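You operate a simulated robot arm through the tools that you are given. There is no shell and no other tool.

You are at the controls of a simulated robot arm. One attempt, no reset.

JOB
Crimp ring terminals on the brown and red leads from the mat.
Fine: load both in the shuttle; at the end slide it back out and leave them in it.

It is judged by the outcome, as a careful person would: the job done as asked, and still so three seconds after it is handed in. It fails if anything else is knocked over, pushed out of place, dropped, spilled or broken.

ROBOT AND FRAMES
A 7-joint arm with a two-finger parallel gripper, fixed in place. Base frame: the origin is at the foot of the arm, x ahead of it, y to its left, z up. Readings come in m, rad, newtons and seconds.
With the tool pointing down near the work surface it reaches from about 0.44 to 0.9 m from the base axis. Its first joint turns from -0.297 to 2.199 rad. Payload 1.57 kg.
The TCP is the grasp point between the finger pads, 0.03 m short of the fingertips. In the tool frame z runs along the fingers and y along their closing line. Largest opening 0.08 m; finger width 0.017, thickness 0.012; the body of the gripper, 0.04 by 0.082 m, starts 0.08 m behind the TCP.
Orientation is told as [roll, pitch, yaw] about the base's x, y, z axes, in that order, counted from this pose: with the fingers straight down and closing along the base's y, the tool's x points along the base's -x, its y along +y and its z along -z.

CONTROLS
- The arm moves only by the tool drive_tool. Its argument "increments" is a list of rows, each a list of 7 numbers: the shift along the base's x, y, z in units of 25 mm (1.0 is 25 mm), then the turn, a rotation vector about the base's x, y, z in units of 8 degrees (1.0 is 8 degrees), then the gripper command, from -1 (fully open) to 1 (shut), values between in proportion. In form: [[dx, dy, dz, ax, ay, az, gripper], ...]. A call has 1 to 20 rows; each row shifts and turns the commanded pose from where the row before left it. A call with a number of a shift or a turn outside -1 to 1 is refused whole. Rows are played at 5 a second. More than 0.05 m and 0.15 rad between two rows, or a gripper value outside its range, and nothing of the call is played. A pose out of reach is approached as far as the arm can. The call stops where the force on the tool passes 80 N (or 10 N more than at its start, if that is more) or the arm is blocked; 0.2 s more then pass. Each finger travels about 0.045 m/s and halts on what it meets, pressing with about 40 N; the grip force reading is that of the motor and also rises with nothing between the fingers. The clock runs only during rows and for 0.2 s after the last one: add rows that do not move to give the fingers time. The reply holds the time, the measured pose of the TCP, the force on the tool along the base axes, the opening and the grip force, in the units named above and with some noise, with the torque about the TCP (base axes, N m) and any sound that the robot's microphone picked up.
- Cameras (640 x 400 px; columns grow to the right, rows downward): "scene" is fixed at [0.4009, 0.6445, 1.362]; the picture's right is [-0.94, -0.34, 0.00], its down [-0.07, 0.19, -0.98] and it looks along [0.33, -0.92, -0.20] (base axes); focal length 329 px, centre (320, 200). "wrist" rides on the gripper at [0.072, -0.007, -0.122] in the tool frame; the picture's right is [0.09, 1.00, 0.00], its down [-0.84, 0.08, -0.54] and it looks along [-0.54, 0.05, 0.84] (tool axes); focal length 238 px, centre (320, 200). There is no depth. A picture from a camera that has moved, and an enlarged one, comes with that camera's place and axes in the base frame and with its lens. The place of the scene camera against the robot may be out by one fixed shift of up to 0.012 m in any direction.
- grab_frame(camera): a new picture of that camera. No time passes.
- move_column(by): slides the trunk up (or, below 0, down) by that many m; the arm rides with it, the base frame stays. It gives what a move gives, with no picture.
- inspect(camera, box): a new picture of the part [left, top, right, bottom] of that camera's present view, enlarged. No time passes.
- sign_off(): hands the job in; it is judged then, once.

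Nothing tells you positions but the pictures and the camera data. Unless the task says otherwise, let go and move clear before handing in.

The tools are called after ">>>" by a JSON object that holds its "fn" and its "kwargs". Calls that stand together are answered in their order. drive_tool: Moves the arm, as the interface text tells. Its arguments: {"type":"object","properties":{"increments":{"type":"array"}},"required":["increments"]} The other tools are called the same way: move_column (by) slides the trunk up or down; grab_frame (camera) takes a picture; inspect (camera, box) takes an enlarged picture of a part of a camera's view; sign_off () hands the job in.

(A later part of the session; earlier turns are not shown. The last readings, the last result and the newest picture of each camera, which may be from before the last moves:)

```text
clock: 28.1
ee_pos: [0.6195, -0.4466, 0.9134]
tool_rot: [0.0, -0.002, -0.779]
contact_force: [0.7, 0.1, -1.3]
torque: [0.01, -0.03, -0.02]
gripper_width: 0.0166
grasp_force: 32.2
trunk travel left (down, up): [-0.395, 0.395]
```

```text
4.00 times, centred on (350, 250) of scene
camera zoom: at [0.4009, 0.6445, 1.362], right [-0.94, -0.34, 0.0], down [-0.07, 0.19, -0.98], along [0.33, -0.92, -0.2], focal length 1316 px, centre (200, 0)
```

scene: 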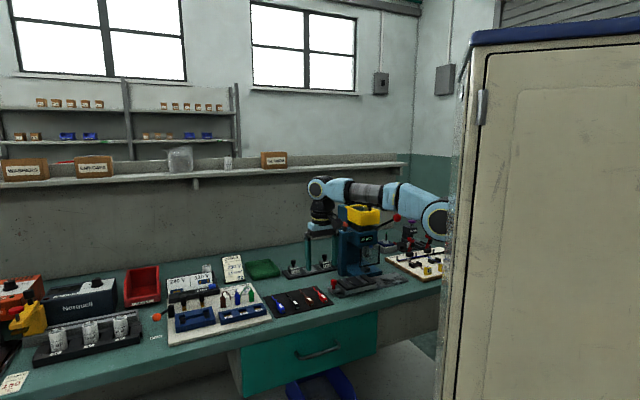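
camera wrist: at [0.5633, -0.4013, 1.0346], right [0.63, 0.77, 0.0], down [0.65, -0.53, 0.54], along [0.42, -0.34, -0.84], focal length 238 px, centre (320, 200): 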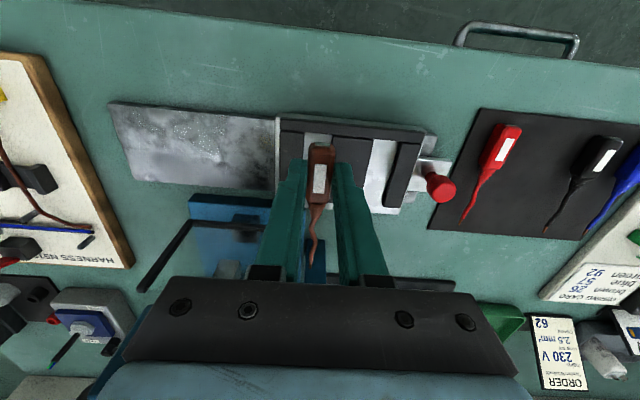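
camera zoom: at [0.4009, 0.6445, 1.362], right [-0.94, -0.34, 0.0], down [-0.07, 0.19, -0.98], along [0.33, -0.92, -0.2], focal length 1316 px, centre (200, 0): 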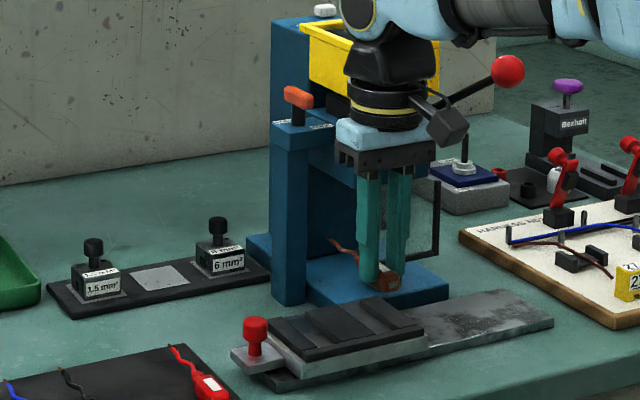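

The lead hangs squarely, 2.5 mm off the slot axis. I'll shift to the slot centre with its front ~3 mm from the front bar, then lower it.

>>> {"fn": "drive_tool", "kwargs": {"increments": [[0.18, -0.25, 0, 0, 0, 0, 1], [0.184, -0.258, 0, 0, 0, 0, 1], [0, 0, -0.5, 0, 0, 0, 1], [0, 0, -0.5, 0, 0, 0, 1], [0, 0, 0, 0, 0, 0, 1]]}}

>>> {"fn": "inspect", "kwargs": {"camera": "wrist", "box": [240, 90, 400, 210]}}

>>> {"fn": "grab_frame", "kwargs": {"camera": "wrist"}}

```text
clock: 29.3
ee_pos: [0.63, -0.4568, 0.886]
tool_rot: [0.0, 0.0, -0.777]
contact_force: [0.2, 0.3, 0.3]
torque: [-0.03, -0.02, 0.02]
gripper_width: 0.0167
grasp_force: 31.6
trunk travel left (down, up): [-0.395, 0.395]
```

```text
3.33 times, centred on (320, 150) of wrist
camera zoom: at [0.5738, -0.4129, 1.0085], right [0.63, 0.77, 0.0], down [0.65, -0.53, 0.54], along [0.42, -0.34, -0.84], focal length 794 px, centre (320, 367)
```

zoom: 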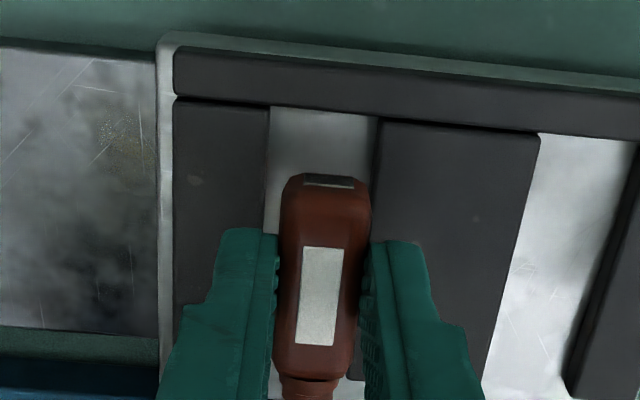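

```text
taken
camera wrist: at [0.5738, -0.4129, 1.0085], right [0.63, 0.77, 0.0], down [0.65, -0.53, 0.54], along [0.42, -0.34, -0.84], focal length 238 px, centre (320, 200)
```

wrist: 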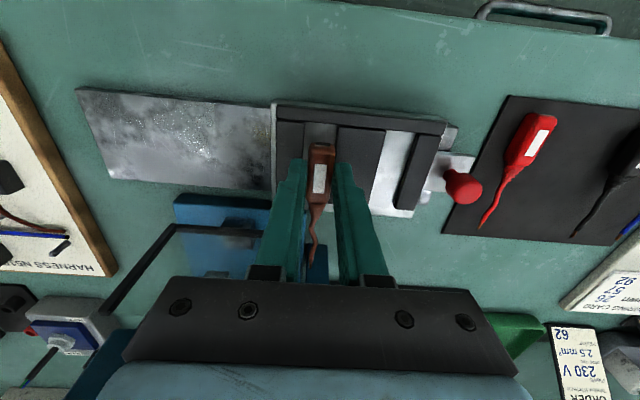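

>>> {"fn": "drive_tool", "kwargs": {"increments": [[-0.03, -0.03, -0.3, 0, 0, 0, 1], [0, 0, -0.3, 0, 0, 0, 1], [0, 0, -0.1, 0, 0, 0, 1], [0, 0, 0, 0, 0, 0, 1]]}}

>>> {"fn": "inspect", "kwargs": {"camera": "wrist", "box": [240, 90, 400, 210]}}

```text
clock: 30.3
ee_pos: [0.6283, -0.4589, 0.8686]
tool_rot: [-0.001, 0.001, -0.779]
contact_force: [0.0, -0.3, 0.3]
torque: [0.04, -0.05, -0.03]
gripper_width: 0.0164
grasp_force: 32.1
trunk travel left (down, up): [-0.395, 0.395]
```

```text
3.33 times, centred on (320, 150) of wrist
camera zoom: at [0.5734, -0.4139, 0.9905], right [0.63, 0.77, 0.0], down [0.65, -0.53, 0.54], along [0.42, -0.34, -0.84], focal length 794 px, centre (320, 367)
```

zoom: 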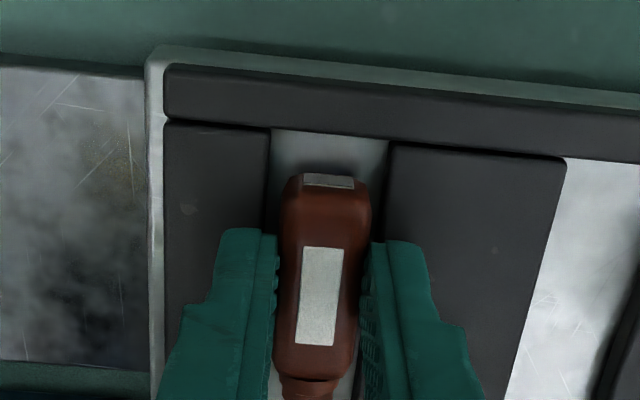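

>>> {"fn": "drive_tool", "kwargs": {"increments": [[0, 0, -0.05, 0, 0, 0, 1], [0, 0, -0.05, 0, 0, 0, 1], [0, 0, 0, 0, 0, 0, 1]]}}

>>> {"fn": "inspect", "kwargs": {"camera": "scene", "box": [310, 240, 410, 310]}}

```text
clock: 31.1
ee_pos: [0.6295, -0.4586, 0.8667]
tool_rot: [0.0, 0.0, -0.779]
contact_force: [-1.1, -0.2, 0.4]
torque: [0.01, 0.01, 0.02]
gripper_width: 0.0167
grasp_force: 32.4
trunk travel left (down, up): [-0.395, 0.395]
```

```text
5.71 times, centred on (360, 275) of scene
camera zoom: at [0.4009, 0.6445, 1.362], right [-0.94, -0.34, 0.0], down [-0.07, 0.19, -0.98], along [0.33, -0.92, -0.2], focal length 1880 px, centre (91, -229)
```

zoom: 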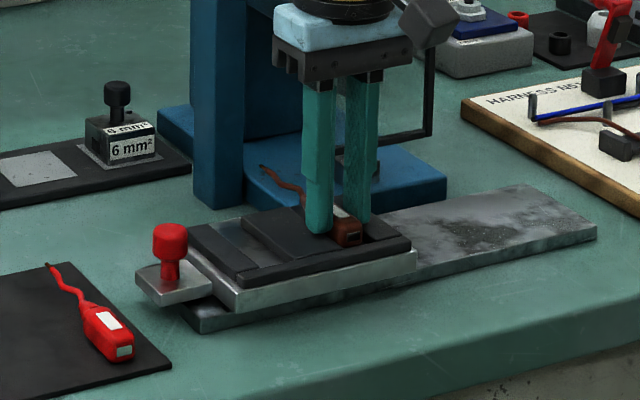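

>>> {"fn": "drive_tool", "kwargs": {"increments": [[0, 0, -0.05, 0, 0, 0, 1], [0, 0, 0, 0, 0, 0, 1]]}}

>>> {"fn": "drive_tool", "kwargs": {"increments": [[0, 0, -0.04, 0, 0, 0, 1], [0, 0, 0, 0, 0, 0, 1]]}}

```text
clock: 31.7
ee_pos: [0.6287, -0.4578, 0.8668]
tool_rot: [0.001, -0.003, -0.778]
contact_force: [-0.2, -0.6, 5.6]
torque: [0.02, 0.02, 0.06]
gripper_width: 0.0168
grasp_force: 32.1
trunk travel left (down, up): [-0.395, 0.395]
```

```text
clock: 32.3
ee_pos: [0.6284, -0.4586, 0.8656]
tool_rot: [0.0, -0.001, -0.779]
contact_force: [-0.2, -2.2, 14.2]
torque: [0.01, 0.11, 0.09]
gripper_width: 0.0168
grasp_force: 31.8
trunk travel left (down, up): [-0.395, 0.395]
```

Contact at z≈0.866, just as expected for the body seated on the nest floor. I'll ease the load, release with a small opening, and rise.

>>> {"fn": "drive_tool", "kwargs": {"increments": [[0, 0, 0.04, 0, 0, 0, 1], [0, 0, 0.02, 0, 0, 0, 0.35], [0, 0, 0, 0, 0, 0, 0.3], [0, 0, 0, 0, 0, 0, 0.3], [0, 0, 0.4, 0, 0, 0, 0.3], [0, 0, 1, 0, 0, 0, 0.3], [0, 0, 1, 0, 0, 0, 0.3], [0, 0, 0, 0, 0, 0, 0.12]]}}

>>> {"fn": "inspect", "kwargs": {"camera": "wrist", "box": [220, 90, 420, 260]}}

>>> {"fn": "inspect", "kwargs": {"camera": "scene", "box": [310, 240, 410, 310]}}

```text
clock: 34.1
ee_pos: [0.6278, -0.4596, 0.9248]
tool_rot: [0.0, -0.001, -0.779]
contact_force: [-0.4, -0.5, -0.3]
torque: [0.0, 0.03, 0.01]
gripper_width: 0.035
grasp_force: 0.1
trunk travel left (down, up): [-0.395, 0.395]
```

```text
2.35 times, centred on (320, 175) of wrist
camera zoom: at [0.5727, -0.4135, 1.0474], right [0.63, 0.77, 0.0], down [0.65, -0.53, 0.54], along [0.42, -0.34, -0.84], focal length 561 px, centre (320, 259)
```

zoom: 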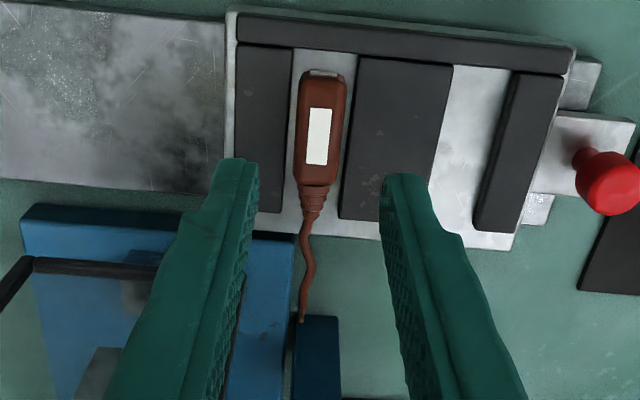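

```text
5.71 times, centred on (360, 275) of scene
camera zoom: at [0.4009, 0.6445, 1.362], right [-0.94, -0.34, 0.0], down [-0.07, 0.19, -0.98], along [0.33, -0.92, -0.2], focal length 1880 px, centre (91, -229)
```

zoom: 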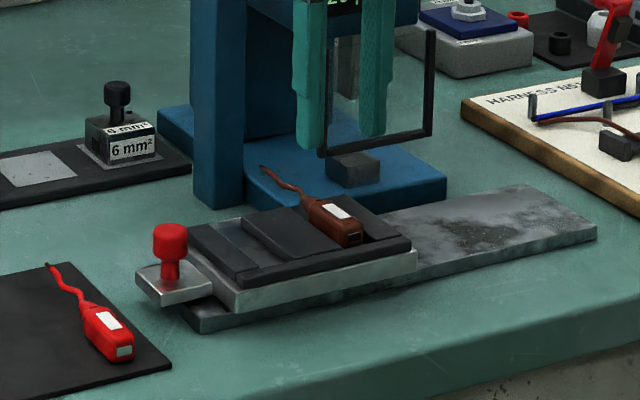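

Brown sits properly in the left nest. Now going to the red lead.

>>> {"fn": "drive_tool", "kwargs": {"increments": [[0.72, 0.95, 0, 0, 0, 0, 0.12], [0.72, 0.95, 0, 0, 0, 0, 0.12], [0.72, 0.95, 0, 0, 0, 0, 0.12], [0.72, 0.95, 0, 0, 0, 0, 0.12], [0.72, 0.95, 0, 0, 0, 0, 0.12], [0.72, 0.95, -0.4, 0, 0, 0, 0.12], [0, 0, -0.6, 0, 0, 0, 0.12], [0, 0, 0, 0, 0, 0, 0.12]]}}

>>> {"fn": "inspect", "kwargs": {"camera": "wrist", "box": [260, 100, 380, 200]}}

```text
clock: 35.9
ee_pos: [0.738, -0.3146, 0.9014]
tool_rot: [0.0, 0.0, -0.78]
contact_force: [0.5, 0.7, -0.8]
torque: [-0.01, -0.01, -0.01]
gripper_width: 0.0351
grasp_force: 0.2
trunk travel left (down, up): [-0.395, 0.395]
```

```text
4.00 times, centred on (320, 150) of wrist
camera zoom: at [0.6819, -0.2696, 1.0234], right [0.63, 0.77, 0.0], down [0.65, -0.53, 0.54], along [0.42, -0.34, -0.84], focal length 953 px, centre (320, 400)
```

zoom: 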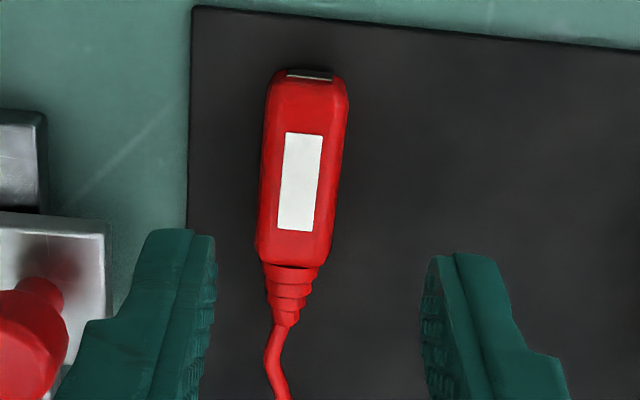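

>>> {"fn": "drive_tool", "kwargs": {"increments": [[-0.125, -0.125, -0.7, 0, 0, 0, 0.12], [0, 0, -0.7, 0, 0, 0, 0.12], [0, 0, -0.6, 0, 0, 0, 0.12], [0, 0, -0.38, 0, 0, 0, 0.12], [0, 0, 0, 0, 0, 0, 0.12]]}}

>>> {"fn": "inspect", "kwargs": {"camera": "wrist", "box": [250, 100, 390, 210]}}

```text
clock: 37.1
ee_pos: [0.7352, -0.319, 0.8414]
tool_rot: [0.0, 0.0, -0.777]
contact_force: [-0.1, 0.4, -0.6]
torque: [-0.03, 0.02, 0.01]
gripper_width: 0.0351
grasp_force: 0.0
trunk travel left (down, up): [-0.395, 0.395]
```

```text
3.64 times, centred on (320, 155) of wrist
camera zoom: at [0.6793, -0.273, 0.9629], right [0.63, 0.77, 0.0], down [0.65, -0.53, 0.54], along [0.42, -0.34, -0.84], focal length 867 px, centre (320, 364)
```

zoom: 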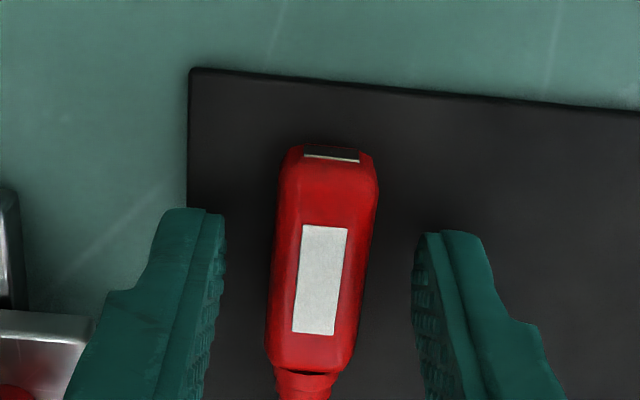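

>>> {"fn": "drive_tool", "kwargs": {"increments": [[0, 0, 0, 0, 0, 0, 1], [0, 0, 0, 0, 0, 0, 1], [0, 0, 0, 0, 0, 0, 1], [0, 0, 0.5, 0, 0, 0, 1], [0, 0, 1, 0, 0, 0, 1], [0, 0, 1, 0, 0, 0, 1], [0, 0, 0.3, 0, 0, 0, 1], [-0.51, -0.79, 0, 0, 0, 0, 1], [-0.51, -0.79, 0, 0, 0, 0, 1], [-0.51, -0.79, 0, 0, 0, 0, 1], [-0.51, -0.79, 0, 0, 0, 0, 1], [-0.51, -0.79, 0, 0, 0, 0, 1], [0, 0, -0.5, 0, 0, 0, 1], [0, 0, -0.5, 0, 0, 0, 1], [0, 0, 0, 0, 0, 0, 1]]}}

>>> {"fn": "inspect", "kwargs": {"camera": "wrist", "box": [240, 90, 400, 210]}}

>>> {"fn": "grab_frame", "kwargs": {"camera": "wrist"}}

```text
clock: 40.3
ee_pos: [0.6701, -0.418, 0.8862]
tool_rot: [0.0, 0.0, -0.778]
contact_force: [-0.4, -0.2, -0.3]
torque: [-0.01, -0.01, 0.02]
gripper_width: 0.0164
grasp_force: 31.2
trunk travel left (down, up): [-0.395, 0.395]
```

```text
3.33 times, centred on (320, 150) of wrist
camera zoom: at [0.6142, -0.3727, 1.0082], right [0.63, 0.77, 0.0], down [0.65, -0.53, 0.54], along [0.42, -0.34, -0.84], focal length 794 px, centre (320, 367)
```

zoom: 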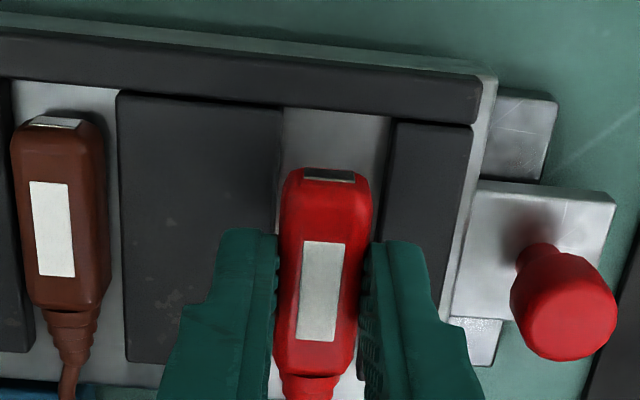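

```text
taken
camera wrist: at [0.6142, -0.3727, 1.0082], right [0.63, 0.77, 0.0], down [0.65, -0.53, 0.54], along [0.42, -0.34, -0.84], focal length 238 px, centre (320, 200)
```

wrist: 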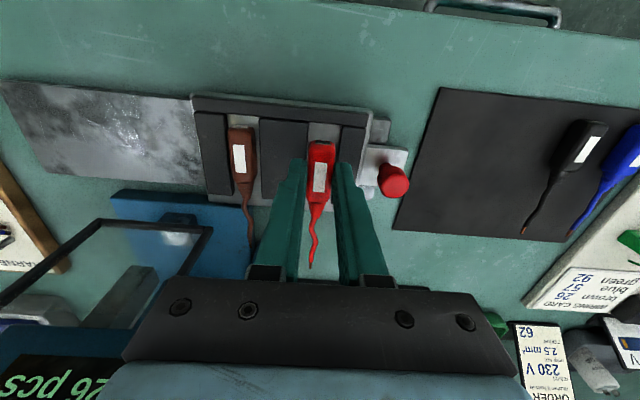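

>>> {"fn": "drive_tool", "kwargs": {"increments": [[0.06, 0.03, -0.3, 0, 0, 0, 1], [0, 0, -0.3, 0, 0, 0, 1], [0, 0, -0.13, 0, 0, 0, 1], [0, 0, 0, 0, 0, 0, 1]]}}

>>> {"fn": "inspect", "kwargs": {"camera": "wrist", "box": [240, 90, 400, 210]}}

```text
clock: 41.3
ee_pos: [0.6703, -0.4172, 0.8681]
tool_rot: [0.0, 0.0, -0.777]
contact_force: [0.5, -0.2, 0.2]
torque: [0.01, 0.03, -0.01]
gripper_width: 0.0167
grasp_force: 31.3
trunk travel left (down, up): [-0.395, 0.395]
```

```text
3.33 times, centred on (320, 150) of wrist
camera zoom: at [0.6156, -0.3721, 0.9897], right [0.63, 0.77, 0.0], down [0.65, -0.53, 0.54], along [0.42, -0.34, -0.84], focal length 794 px, centre (320, 367)
```

zoom: 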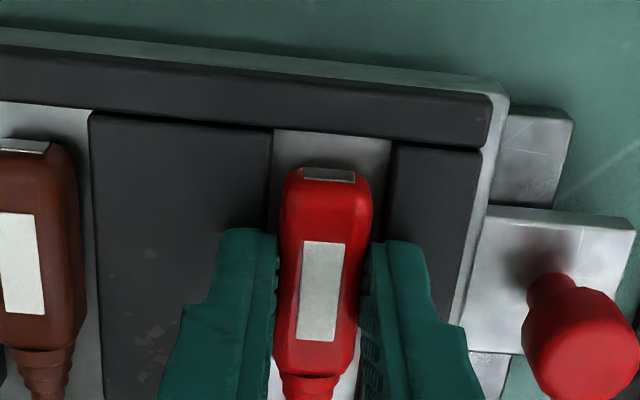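

>>> {"fn": "drive_tool", "kwargs": {"increments": [[0, 0, -0.05, 0, 0, 0, 1], [0, 0, -0.04, 0, 0, 0, 1], [0, 0, 0, 0, 0, 0, 1]]}}

>>> {"fn": "drive_tool", "kwargs": {"increments": [[0, 0, -0.04, 0, 0, 0, 1], [0, 0, 0, 0, 0, 0, 1]]}}

```text
clock: 42.1
ee_pos: [0.6721, -0.4179, 0.8661]
tool_rot: [0.0, -0.002, -0.778]
contact_force: [0.2, -1.8, 7.7]
torque: [-0.02, 0.04, 0.02]
gripper_width: 0.0167
grasp_force: 32.4
trunk travel left (down, up): [-0.395, 0.395]
```

```text
clock: 42.7
ee_pos: [0.6719, -0.418, 0.8663]
tool_rot: [-0.001, -0.002, -0.779]
contact_force: [3.6, -3.5, 19.2]
torque: [-0.06, 0.07, 0.08]
gripper_width: 0.0166
grasp_force: 32.1
trunk travel left (down, up): [-0.395, 0.395]
```

>>> {"fn": "drive_tool", "kwargs": {"increments": [[0, 0, 0.05, 0, 0, 0, 1], [0, 0, 0.02, 0, 0, 0, 0.35], [0, 0, 0, 0, 0, 0, 0.3], [0, 0, 0, 0, 0, 0, 0.3], [0, 0, 0.4, 0, 0, 0, 0.3], [0, 0, 1, 0, 0, 0, 0.3], [0, 0, 1, 0, 0, 0, 0.3], [0, 0, 0, 0, 0, 0, 0.12]]}}

>>> {"fn": "inspect", "kwargs": {"camera": "wrist", "box": [180, 90, 420, 260]}}

>>> {"fn": "inspect", "kwargs": {"camera": "scene", "box": [310, 190, 410, 310]}}

```text
clock: 44.5
ee_pos: [0.6714, -0.4164, 0.9266]
tool_rot: [0.0, 0.001, -0.779]
contact_force: [-0.2, -0.8, 0.3]
torque: [0.03, 0.01, 0.02]
gripper_width: 0.0351
grasp_force: 0.1
trunk travel left (down, up): [-0.395, 0.395]
```

```text
2.35 times, centred on (300, 175) of wrist
camera zoom: at [0.6166, -0.3711, 1.0481], right [0.63, 0.77, 0.0], down [0.65, -0.53, 0.54], along [0.42, -0.34, -0.84], focal length 561 px, centre (367, 259)
```

zoom: 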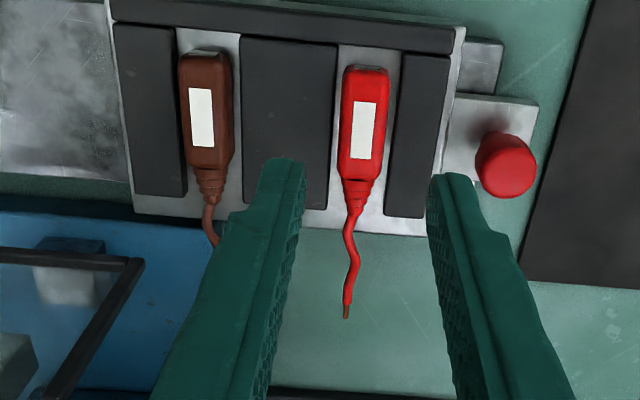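

```text
3.33 times, centred on (360, 250) of scene
camera zoom: at [0.4009, 0.6445, 1.362], right [-0.94, -0.34, 0.0], down [-0.07, 0.19, -0.98], along [0.33, -0.92, -0.2], focal length 1096 px, centre (187, 33)
```

zoom: 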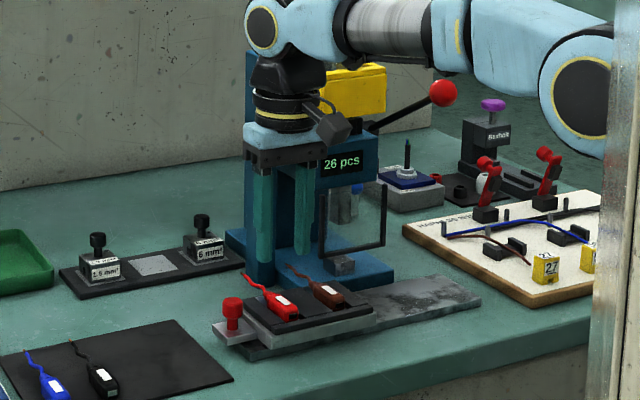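

Both leads are loaded. Before sliding in, I'll look closer at the press's lock lever and handle.

>>> {"fn": "drive_tool", "kwargs": {"increments": [[-0.4, 0, 0.9, 0, 0, 0, -0.5], [-0.4, 0, 1, 0, 0, 0, -1], [-0.4, 0, 1, 0, 0, 0, -1], [-0.4, 0, 1, 0, 0, 0, -1], [-0.4, 0, 1, 0, 0, 0, -1], [-0.4, 0, 1, 0, 0, 0, -1], [-0.4, 0, 1, 0, 0, 0, -1], [-0.4, 0, 1, 0, 0, 0, -1], [-0.4, 0, 1, 0, 0, 0, -1], [-0.4, 0, 1, 0, 0, 0, -1], [0, 0, 0, 0, 0, 0, -1]]}}

>>> {"fn": "grab_frame", "kwargs": {"camera": "wrist"}}

>>> {"fn": "inspect", "kwargs": {"camera": "wrist", "box": [200, 150, 380, 280]}}

```text
clock: 46.9
ee_pos: [0.5709, -0.411, 1.1397]
tool_rot: [0.0, -0.003, -0.778]
contact_force: [0.1, 0.3, 0.0]
torque: [-0.04, 0.02, 0.0]
gripper_width: 0.0803
grasp_force: 0.1
out of reach, approached as far as the arm can: row 9, 10
trunk travel left (down, up): [-0.395, 0.395]
```

```text
taken
camera wrist: at [0.5153, -0.3647, 1.2616], right [0.63, 0.77, 0.0], down [0.65, -0.53, 0.54], along [0.42, -0.34, -0.84], focal length 238 px, centre (320, 200)
```

wrist: 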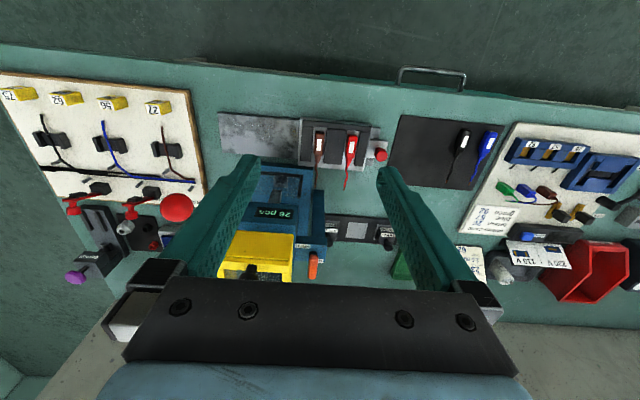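

```text
3.08 times, centred on (290, 215) of wrist
camera zoom: at [0.5153, -0.3647, 1.2616], right [0.63, 0.77, 0.0], down [0.65, -0.53, 0.54], along [0.42, -0.34, -0.84], focal length 733 px, centre (412, 154)
```

zoom: 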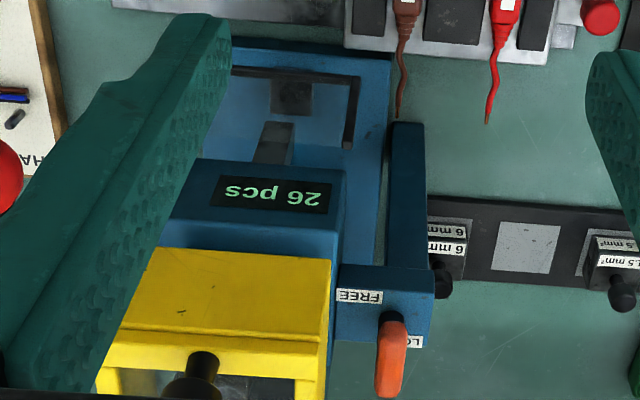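

The lock handle stands in line with LOCK, and the die and counter are fine, so the press looks ready. Now over to the shuttle's red knob for a close look before gripping it.

>>> {"fn": "drive_tool", "kwargs": {"increments": [[0.62, 0.1, -0.9, 0, 0, 0, -0.5], [0.62, 0.1, -0.9, 0, 0, 0, 0], [0.62, 0.1, -0.9, 0, 0, 0, 0.12], [0.62, 0.1, -0.9, 0, 0, 0, 0.12], [0.62, 0.1, -0.9, 0, 0, 0, 0.12], [0.62, 0.1, -0.9, 0, 0, 0, 0.12], [0.62, 0.1, -0.9, 0, 0, 0, 0.12], [0.62, 0.1, -0.9, 0, 0, 0, 0.12], [0.62, 0.1, -0.9, 0, 0, 0, 0.12], [0.62, 0.1, -0.4, 0, 0, 0, 0.12], [0, 0, 0, 0, 0, 0, 0.12]]}}

>>> {"fn": "inspect", "kwargs": {"camera": "wrist", "box": [240, 90, 400, 210]}}

>>> {"fn": "inspect", "kwargs": {"camera": "scene", "box": [310, 250, 410, 310]}}

```text
clock: 49.3
ee_pos: [0.7298, -0.3833, 0.9268]
tool_rot: [-0.001, 0.0, -0.778]
contact_force: [-0.9, -0.4, 0.7]
torque: [0.04, -0.03, -0.03]
gripper_width: 0.0351
grasp_force: 0.1
trunk travel left (down, up): [-0.395, 0.395]
```

```text
3.33 times, centred on (320, 150) of wrist
camera zoom: at [0.6735, -0.339, 1.0489], right [0.63, 0.77, 0.0], down [0.65, -0.53, 0.54], along [0.42, -0.34, -0.84], focal length 794 px, centre (320, 367)
```

zoom: 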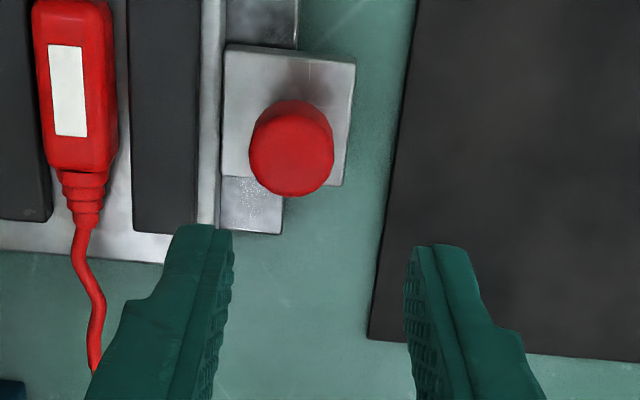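

```text
6.40 times, centred on (360, 280) of scene
camera zoom: at [0.4009, 0.6445, 1.362], right [-0.94, -0.34, 0.0], down [-0.07, 0.19, -0.98], along [0.33, -0.92, -0.2], focal length 2105 px, centre (64, -312)
```

zoom: 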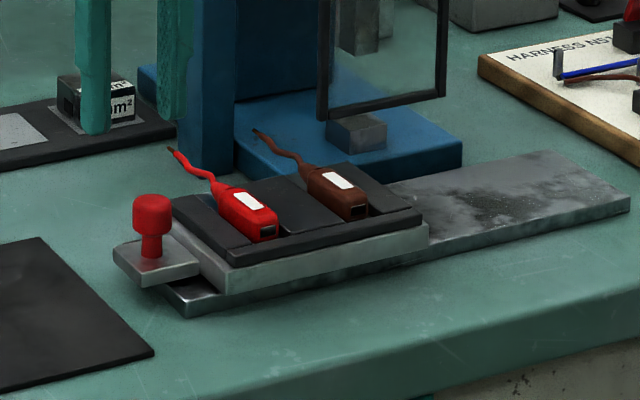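

The knob's head is ~20 mm across with its top at z≈0.853, centred near (0.717,-0.383). I'll align over it and lower so the tips stay above the nest blocks.

>>> {"fn": "drive_tool", "kwargs": {"increments": [[-0.25, 0.0, -0.5, 0, 0, 0, 0.12], [-0.26, 0.0, -0.6, 0, 0, 0, 0.12], [0, 0, 0, 0, 0, 0, 0.12]]}}

>>> {"fn": "inspect", "kwargs": {"camera": "wrist", "box": [240, 90, 400, 210]}}

```text
clock: 50.1
ee_pos: [0.7146, -0.3844, 0.8996]
tool_rot: [0.0, 0.0, -0.779]
contact_force: [1.2, 0.6, 0.5]
torque: [0.05, -0.01, 0.01]
gripper_width: 0.0353
grasp_force: 0.0
trunk travel left (down, up): [-0.395, 0.395]
```

```text
3.33 times, centred on (320, 150) of wrist
camera zoom: at [0.659, -0.3393, 1.0215], right [0.63, 0.77, 0.0], down [0.65, -0.53, 0.54], along [0.42, -0.34, -0.84], focal length 794 px, centre (320, 367)
```

zoom: 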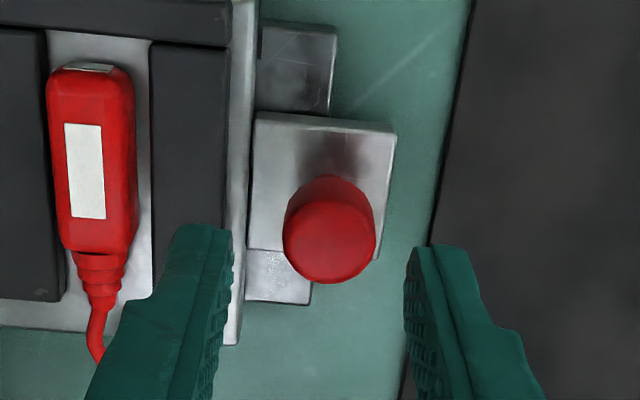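

>>> {"fn": "drive_tool", "kwargs": {"increments": [[0.05, 0.05, -0.6, 0, 0, 0, 0.12], [0, 0, -0.6, 0, 0, 0, 0.12], [0, 0, 0, 0, 0, 0, 0.12]]}}

>>> {"fn": "inspect", "kwargs": {"camera": "wrist", "box": [240, 90, 400, 210]}}

>>> {"fn": "inspect", "kwargs": {"camera": "scene", "box": [310, 250, 410, 310]}}

```text
clock: 50.9
ee_pos: [0.7157, -0.3831, 0.8698]
tool_rot: [0.002, 0.0, -0.778]
contact_force: [0.7, 0.3, -0.3]
torque: [0.02, 0.02, -0.02]
gripper_width: 0.0356
grasp_force: 0.0
trunk travel left (down, up): [-0.395, 0.395]
```

```text
3.33 times, centred on (320, 150) of wrist
camera zoom: at [0.6602, -0.3383, 0.9923], right [0.63, 0.77, 0.0], down [0.65, -0.53, 0.54], along [0.42, -0.34, -0.84], focal length 794 px, centre (320, 367)
```

zoom: 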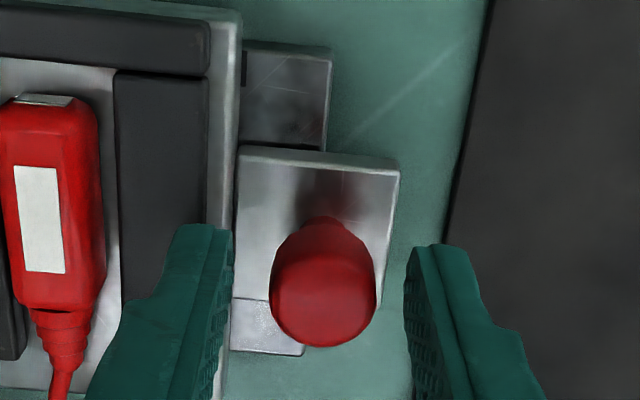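

```text
6.40 times, centred on (360, 280) of scene
camera zoom: at [0.4009, 0.6445, 1.362], right [-0.94, -0.34, 0.0], down [-0.07, 0.19, -0.98], along [0.33, -0.92, -0.2], focal length 2105 px, centre (64, -312)
```

zoom: 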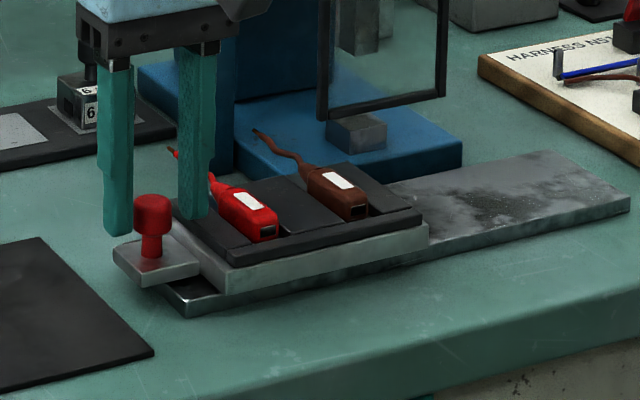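

>>> {"fn": "drive_tool", "kwargs": {"increments": [[0, 0, -0.04, 0, 0, 0, 1], [0, 0, 0, 0, 0, 0, 1], [0, 0, 0, 0, 0, 0, 1], [0, 0, 0, 0, 0, 0, 1]]}}

>>> {"fn": "drive_tool", "kwargs": {"increments": [[-0.14, -0.143, 0, 0, 0, 0, 1], [-0.14, -0.143, 0, 0, 0, 0, 1], [-0.14, -0.143, 0, 0, 0, 0, 1], [0, 0, 0, 0, 0, 0, 1]]}}

>>> {"fn": "inspect", "kwargs": {"camera": "scene", "box": [310, 250, 410, 310]}}

```text
clock: 51.9
ee_pos: [0.7165, -0.384, 0.8698]
tool_rot: [0.0, 0.001, -0.778]
contact_force: [1.7, 2.1, 2.1]
torque: [0.01, -0.36, 0.09]
gripper_width: 0.0214
grasp_force: 34.4
trunk travel left (down, up): [-0.395, 0.395]
```

```text
clock: 52.9
ee_pos: [0.704, -0.3952, 0.8694]
tool_rot: [0.0, -0.001, -0.781]
contact_force: [2.5, -1.6, 11.0]
torque: [0.5, 0.17, -0.01]
gripper_width: 0.0215
grasp_force: 34.8
trunk travel left (down, up): [-0.395, 0.395]
```

```text
6.40 times, centred on (360, 280) of scene
camera zoom: at [0.4009, 0.6445, 1.362], right [-0.94, -0.34, 0.0], down [-0.07, 0.19, -0.98], along [0.33, -0.92, -0.2], focal length 2105 px, centre (64, -312)
```

zoom: 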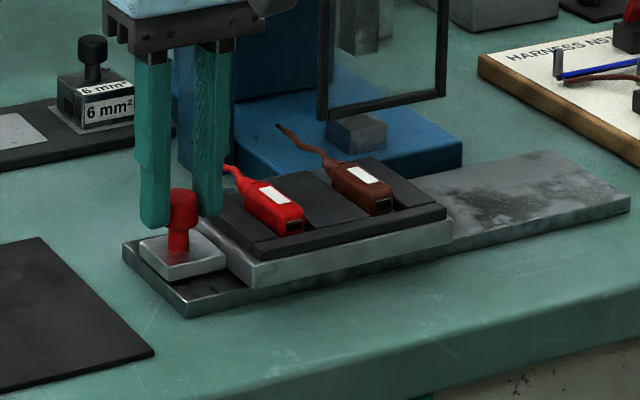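

The shuttle slides freely. I'll advance in small steps, watching the brown tail pass under the guard's lower bar.

>>> {"fn": "drive_tool", "kwargs": {"increments": [[-0.14, -0.143, 0.02, 0, 0, 0, 1], [-0.14, -0.143, 0, 0, 0, 0, 1], [-0.14, -0.143, 0, 0, 0, 0, 1], [0, 0, 0, 0, 0, 0, 1]]}}

>>> {"fn": "inspect", "kwargs": {"camera": "scene", "box": [330, 235, 410, 295]}}

>>> {"fn": "grab_frame", "kwargs": {"camera": "wrist"}}

```text
clock: 53.9
ee_pos: [0.6949, -0.4054, 0.8698]
tool_rot: [0.0, 0.0, -0.779]
contact_force: [1.3, 0.5, 5.0]
torque: [-0.13, -0.52, 0.04]
gripper_width: 0.0214
grasp_force: 34.4
trunk travel left (down, up): [-0.395, 0.395]
```

```text
6.67 times, centred on (370, 265) of scene
camera zoom: at [0.4009, 0.6445, 1.362], right [-0.94, -0.34, 0.0], down [-0.07, 0.19, -0.98], along [0.33, -0.92, -0.2], focal length 2193 px, centre (-13, -233)
```

zoom: 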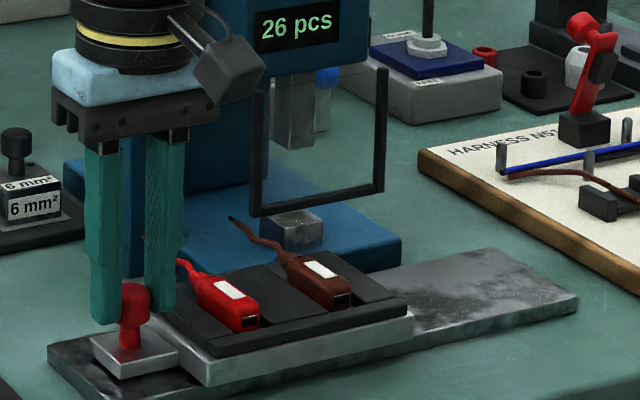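

```text
taken
camera wrist: at [0.6386, -0.3599, 0.992], right [0.63, 0.77, 0.0], down [0.65, -0.53, 0.54], along [0.42, -0.34, -0.84], focal length 238 px, centre (320, 200)
```

wrist: 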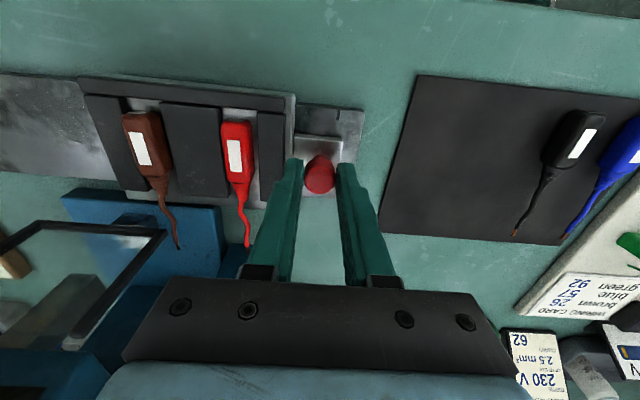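

>>> {"fn": "drive_tool", "kwargs": {"increments": [[-0.14, -0.143, 0.02, 0, 0, 0, 1], [-0.14, -0.143, 0, 0, 0, 0, 1], [-0.14, -0.143, 0, 0, 0, 0, 1], [0, 0, 0, 0, 0, 0, 1]]}}

>>> {"fn": "inspect", "kwargs": {"camera": "scene", "box": [330, 235, 410, 295]}}

>>> {"fn": "inspect", "kwargs": {"camera": "wrist", "box": [0, 60, 320, 280]}}

```text
clock: 54.9
ee_pos: [0.6838, -0.4151, 0.87]
tool_rot: [0.001, 0.004, -0.777]
contact_force: [-7.1, 7.7, -1.5]
torque: [0.18, -0.24, 0.06]
gripper_width: 0.0214
grasp_force: 34.8
trunk travel left (down, up): [-0.395, 0.395]
```

```text
6.67 times, centred on (370, 265) of scene
camera zoom: at [0.4009, 0.6445, 1.362], right [-0.94, -0.34, 0.0], down [-0.07, 0.19, -0.98], along [0.33, -0.92, -0.2], focal length 2193 px, centre (-13, -233)
```

zoom: 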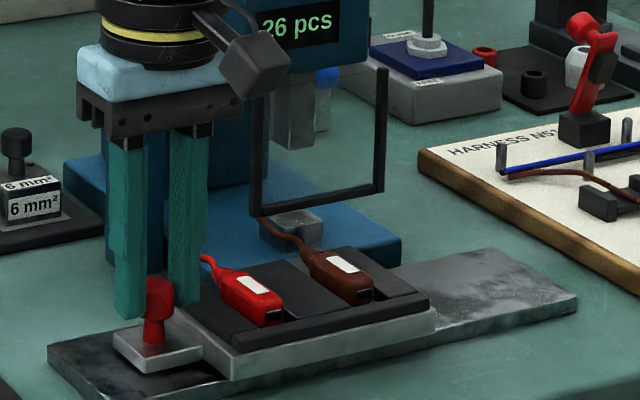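

```text
1.82 times, centred on (160, 170) of wrist
camera zoom: at [0.6283, -0.3707, 0.9921], right [0.63, 0.77, 0.0], down [0.65, -0.53, 0.54], along [0.42, -0.34, -0.84], focal length 433 px, centre (611, 254)
```

zoom: 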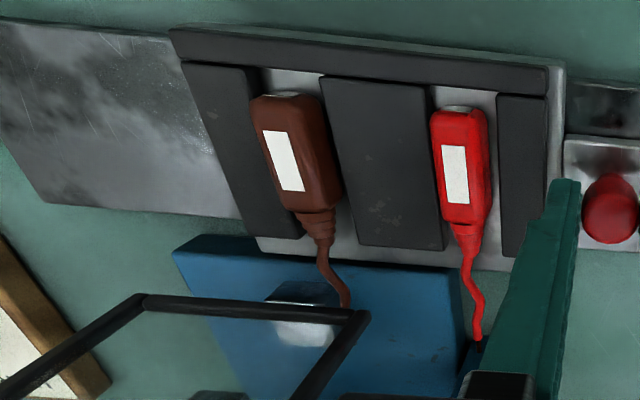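

>>> {"fn": "drive_tool", "kwargs": {"increments": [[-0.155, -0.128, 0, 0, 0, 0, 1], [-0.1414, -0.1414, 0, 0, 0, 0, 1], [-0.1414, -0.1414, 0, 0, 0, 0, 1], [-0.1414, -0.1414, 0, 0, 0, 0, 1], [0, 0, 0, 0, 0, 0, 1]]}}

>>> {"fn": "inspect", "kwargs": {"camera": "scene", "box": [340, 235, 400, 280]}}

>>> {"fn": "inspect", "kwargs": {"camera": "wrist", "box": [0, 60, 320, 280]}}

```text
clock: 56.1
ee_pos: [0.6691, -0.4312, 0.8696]
tool_rot: [-0.002, 0.001, -0.781]
contact_force: [-12.6, 8.5, -8.3]
torque: [0.37, 0.14, -0.02]
gripper_width: 0.0215
grasp_force: 34.2
trunk travel left (down, up): [-0.395, 0.395]
```

```text
8.89 times, centred on (370, 258) of scene
camera zoom: at [0.4009, 0.6445, 1.362], right [-0.94, -0.34, 0.0], down [-0.07, 0.19, -0.98], along [0.33, -0.92, -0.2], focal length 2924 px, centre (-124, -311)
```

zoom: 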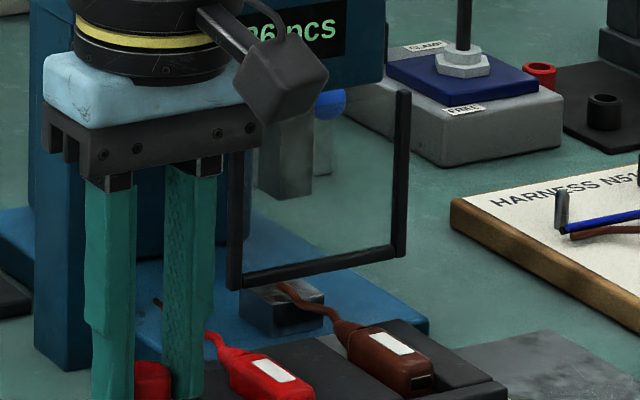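

```text
1.82 times, centred on (160, 170) of wrist
camera zoom: at [0.6134, -0.3853, 0.992], right [0.63, 0.77, 0.0], down [0.65, -0.53, 0.54], along [0.42, -0.34, -0.84], focal length 433 px, centre (611, 254)
```

zoom: 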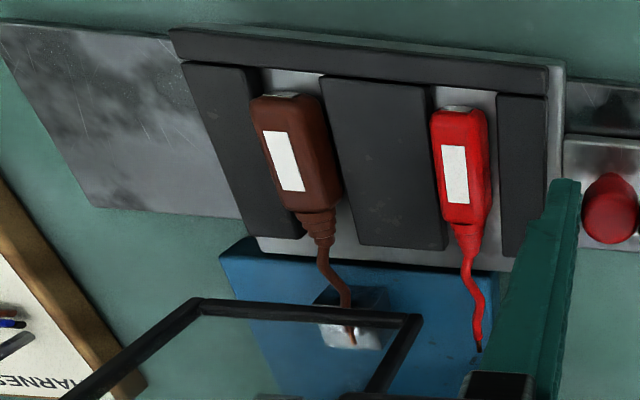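

>>> {"fn": "drive_tool", "kwargs": {"increments": [[-0.03, 0.03, 0.02, 0, 0, 0, 1], [0, 0, 0, 0, 0, 0, 1]]}}

>>> {"fn": "inspect", "kwargs": {"camera": "wrist", "box": [130, 190, 230, 260]}}

>>> {"fn": "inspect", "kwargs": {"camera": "scene", "box": [355, 255, 385, 280]}}

```text
clock: 56.7
ee_pos: [0.6689, -0.432, 0.8709]
tool_rot: [0.001, 0.0, -0.781]
contact_force: [-6.0, 2.1, -13.2]
torque: [0.27, 0.04, -0.04]
gripper_width: 0.0214
grasp_force: 34.4
trunk travel left (down, up): [-0.395, 0.395]
```

```text
5.71 times, centred on (180, 225) of wrist
camera zoom: at [0.6134, -0.3851, 0.992], right [0.63, 0.77, 0.0], down [0.65, -0.53, 0.54], along [0.42, -0.34, -0.84], focal length 1362 px, centre (1120, 57)
```

zoom: 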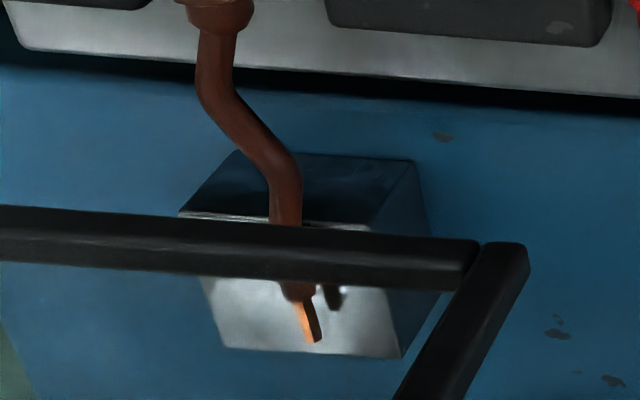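

```text
16.00 times, centred on (370, 268) of scene
camera zoom: at [0.4009, 0.6445, 1.362], right [-0.94, -0.34, 0.0], down [-0.07, 0.19, -0.98], along [0.33, -0.92, -0.2], focal length 5263 px, centre (-480, -880)
```

zoom: 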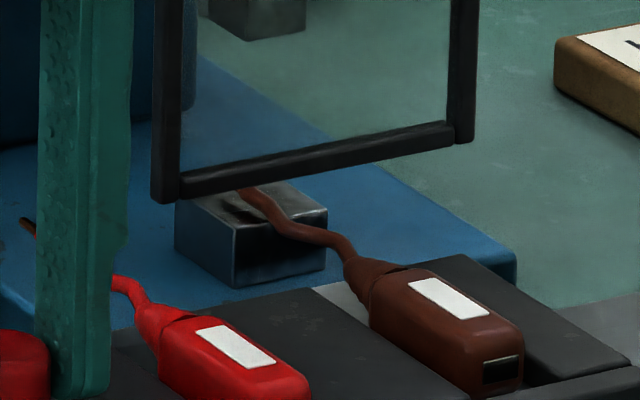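

The copper tip lies 3 mm above the anvil top region, ~2.7 mm off the anvil centre. I'll nudge that last bit and take out the vertical strain.

>>> {"fn": "drive_tool", "kwargs": {"increments": [[-0.09, -0.065, -0.03, 0, 0, 0, 1], [0, 0, -0.01, 0, 0, 0, 1], [0, 0, 0, 0, 0, 0, 1]]}}

>>> {"fn": "inspect", "kwargs": {"camera": "wrist", "box": [130, 190, 230, 260]}}

```text
clock: 57.5
ee_pos: [0.6671, -0.4326, 0.8704]
tool_rot: [-0.001, -0.005, -0.779]
contact_force: [1.2, -3.0, -1.4]
torque: [-0.19, 0.26, -0.04]
gripper_width: 0.0216
grasp_force: 34.5
trunk travel left (down, up): [-0.395, 0.395]
```

```text
5.71 times, centred on (180, 225) of wrist
camera zoom: at [0.6117, -0.3863, 0.9918], right [0.63, 0.77, 0.0], down [0.65, -0.53, 0.54], along [0.42, -0.35, -0.84], focal length 1362 px, centre (1120, 57)
```

zoom: 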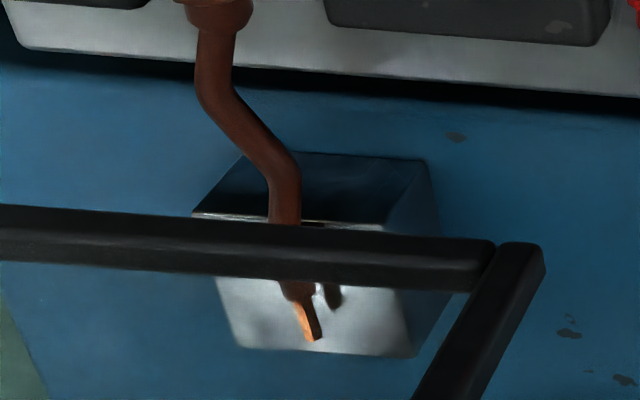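

Tip is now centred within a millimetre over the anvil. I'll release the knob, rise straight up, and move toward the red-ball lever to measure it.

>>> {"fn": "drive_tool", "kwargs": {"increments": [[0, 0, 0, 0, 0, 0, 0.35], [0, 0, 0, 0, 0, 0, 0.12], [0, 0, 0, 0, 0, 0, 0.12], [0, 0, 0.5, 0, 0, 0, 0.12], [0, 0, 1, 0, 0, 0, 0.12], [0, 0, 1, 0, 0, 0, -0.2], [-0.2, 0.2, 1, 0, 0, 0, -0.6], [-0.4, 0.2, 1, 0, 0, 0, -1], [-0.5, 0, 1, 0, 0, 0, -1], [-0.6, -0.3, 1, 0, 0, 0, -1], [-0.8, -0.6, 1, 0, 0, 0, -1], [-0.8, -0.6, 1, 0, 0, 0, -1], [-0.8, -0.6, 0.8, 0, 0, 0, -1], [-0.8, -0.6, 0, 0, 0, 0, -1], [0, 0, 0, 0, 0, 0, -1]]}}

>>> {"fn": "grab_frame", "kwargs": {"camera": "wrist"}}

>>> {"fn": "inspect", "kwargs": {"camera": "scene", "box": [310, 180, 430, 300]}}

```text
clock: 60.7
ee_pos: [0.5422, -0.4898, 1.1011]
tool_rot: [0.0, -0.002, -0.778]
contact_force: [-0.7, 1.3, 0.7]
torque: [0.02, 0.01, -0.02]
gripper_width: 0.0801
grasp_force: 0.1
trunk travel left (down, up): [-0.395, 0.395]
```

```text
taken
camera wrist: at [0.4875, -0.4441, 1.2231], right [0.63, 0.77, 0.0], down [0.65, -0.53, 0.54], along [0.42, -0.34, -0.84], focal length 238 px, centre (320, 200)
```

wrist: 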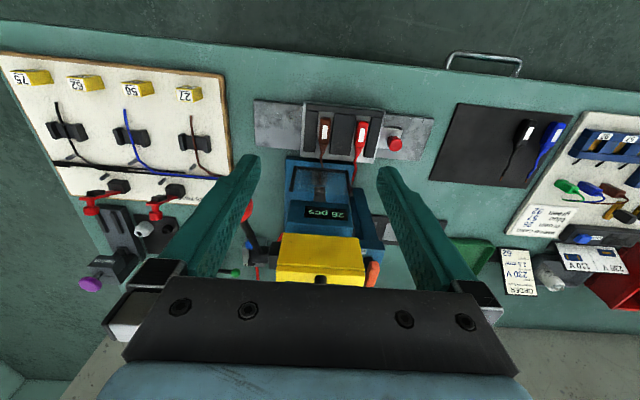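

```text
3.33 times, centred on (370, 240) of scene
camera zoom: at [0.4009, 0.6445, 1.362], right [-0.94, -0.34, 0.0], down [-0.07, 0.19, -0.98], along [0.33, -0.92, -0.2], focal length 1096 px, centre (153, 67)
```

zoom: 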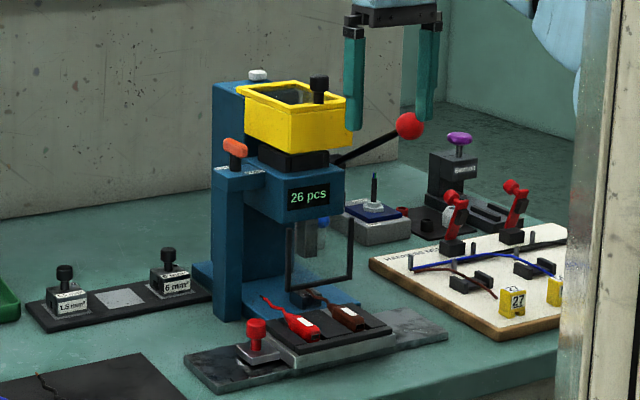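

>>> {"fn": "drive_tool", "kwargs": {"increments": [[-0.32, -0.67, 0.2, 0, 0, 0, -1], [-0.32, -0.67, 0.2, 0, 0, 0, -1], [-0.32, -0.67, 0.2, 0, 0, 0, -1], [-0.32, -0.67, 0.2, 0, 0, 0, -1], [0, 0, 0, 0, 0, 0, -1]]}}

>>> {"fn": "inspect", "kwargs": {"camera": "wrist", "box": [230, 100, 410, 280]}}

```text
clock: 61.9
ee_pos: [0.5242, -0.5302, 1.1127]
tool_rot: [0.0, -0.001, -0.779]
contact_force: [0.0, -0.6, 0.4]
torque: [0.02, -0.01, 0.02]
gripper_width: 0.0801
grasp_force: 0.1
out of reach, approached as far as the arm can: row 3, 4
trunk travel left (down, up): [-0.395, 0.395]
```

```text
2.22 times, centred on (320, 190) of wrist
camera zoom: at [0.4675, -0.4848, 1.2348], right [0.63, 0.77, 0.0], down [0.65, -0.53, 0.54], along [0.42, -0.35, -0.84], focal length 530 px, centre (320, 222)
```

zoom: 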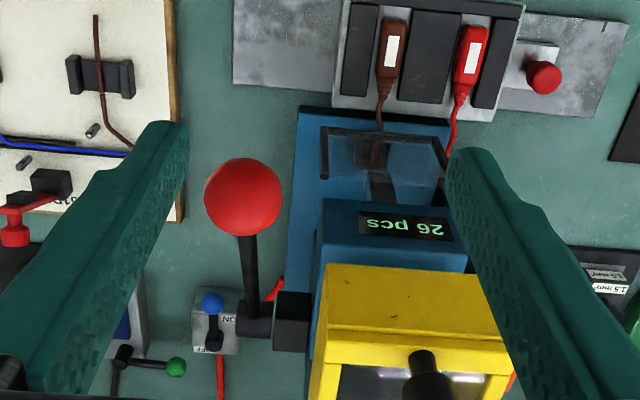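

The ball is centred at (0.531,-0.577,1.049), radius 16 mm, with the lever pivoting about an axis along the bench, so it pulls forward and down. The arm is limited by height here, so I'll raise the trunk a little and then approach the ball from above.

>>> {"fn": "move_column", "kwargs": {"by": 0.12}}

>>> {"fn": "drive_tool", "kwargs": {"increments": [[0, -0.35, -0.6, 0, 0, 0, -0.8], [0.07, -0.5, -0.8, 0, 0, 0, -0.6], [0.1, -0.5, -0.8, 0, 0, 0, -0.5], [0.1, -0.53, -0.8, 0, 0, 0, -0.5], [0, 0, -0.5, 0, 0, 0, -0.5], [0, 0, 0, 0, 0, 0, -0.5]]}}

>>> {"fn": "inspect", "kwargs": {"camera": "wrist", "box": [230, 100, 410, 280]}}

>>> {"fn": "inspect", "kwargs": {"camera": "scene", "box": [310, 150, 430, 270]}}

```text
clock: 63.4
ee_pos: [0.5235, -0.5306, 1.2325]
tool_rot: [0.0, -0.001, -0.778]
contact_force: [0.4, 0.4, 0.1]
torque: [0.0, -0.01, -0.01]
gripper_width: 0.0799
grasp_force: 0.0
trunk travel left (down, up): [-0.515, 0.275]
```

```text
clock: 64.8
ee_pos: [0.53, -0.5773, 1.1451]
tool_rot: [0.001, -0.001, -0.78]
contact_force: [-0.2, 0.0, 0.2]
torque: [0.0, 0.02, -0.03]
gripper_width: 0.0601
grasp_force: 0.0
trunk travel left (down, up): [-0.515, 0.275]
```

```text
2.22 times, centred on (320, 190) of wrist
camera zoom: at [0.4748, -0.5319, 1.267], right [0.63, 0.77, 0.0], down [0.65, -0.53, 0.54], along [0.42, -0.34, -0.84], focal length 530 px, centre (320, 222)
```

zoom: 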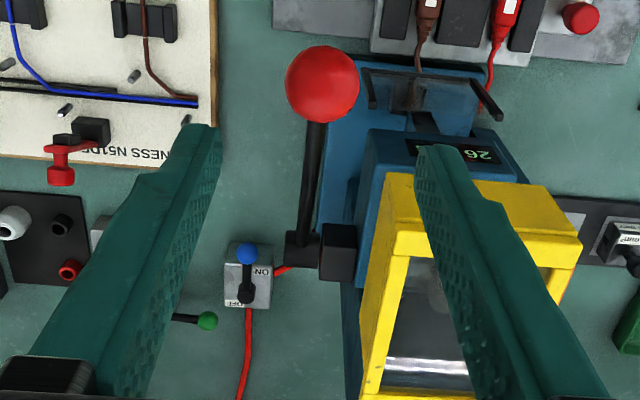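

```text
3.33 times, centred on (370, 210) of scene
camera zoom: at [0.4009, 0.6445, 1.362], right [-0.94, -0.34, 0.0], down [-0.07, 0.19, -0.98], along [0.33, -0.92, -0.2], focal length 1096 px, centre (153, 167)
```

zoom: 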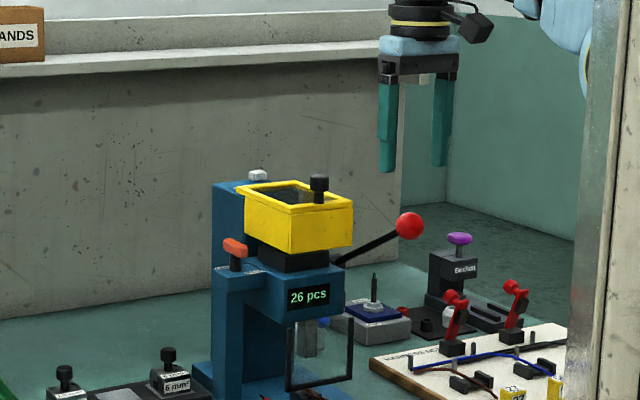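

>>> {"fn": "drive_tool", "kwargs": {"increments": [[0, 0, -0.9, 0, 0, 0, -0.5], [0, 0, -0.9, 0, 0, 0, -0.5], [0, 0, -0.9, 0, 0, 0, -0.5], [0, 0, -0.8, 0, 0, 0, -0.5], [0, 0, 0, 0, 0, 0, -0.5]]}}

>>> {"fn": "inspect", "kwargs": {"camera": "wrist", "box": [230, 100, 410, 280]}}

>>> {"fn": "inspect", "kwargs": {"camera": "scene", "box": [310, 170, 430, 290]}}

```text
clock: 66.0
ee_pos: [0.5303, -0.5765, 1.0577]
tool_rot: [-0.001, -0.001, -0.778]
contact_force: [-0.3, 0.2, 0.1]
torque: [0.0, -0.02, -0.01]
gripper_width: 0.0599
grasp_force: 0.1
trunk travel left (down, up): [-0.515, 0.275]
```

```text
2.22 times, centred on (320, 190) of wrist
camera zoom: at [0.474, -0.5315, 1.1788], right [0.63, 0.77, 0.0], down [0.65, -0.53, 0.54], along [0.42, -0.35, -0.84], focal length 530 px, centre (320, 222)
```

zoom: 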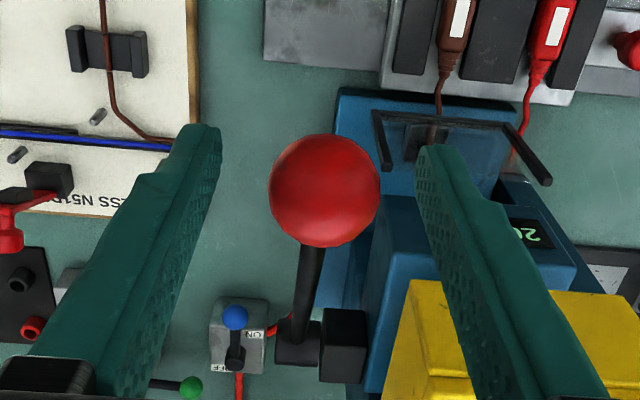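

```text
3.33 times, centred on (370, 230) of scene
camera zoom: at [0.4009, 0.6445, 1.362], right [-0.94, -0.34, 0.0], down [-0.07, 0.19, -0.98], along [0.33, -0.92, -0.2], focal length 1096 px, centre (153, 100)
```

zoom: 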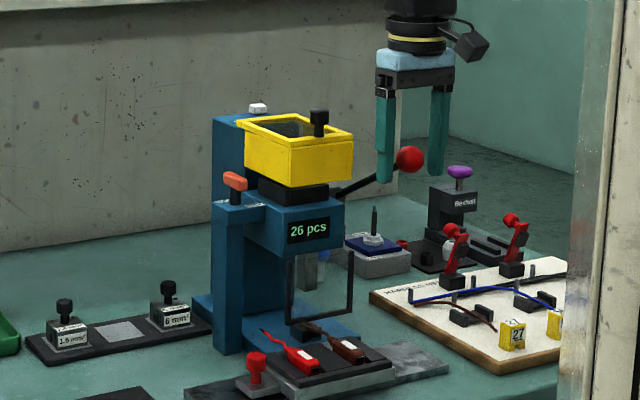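

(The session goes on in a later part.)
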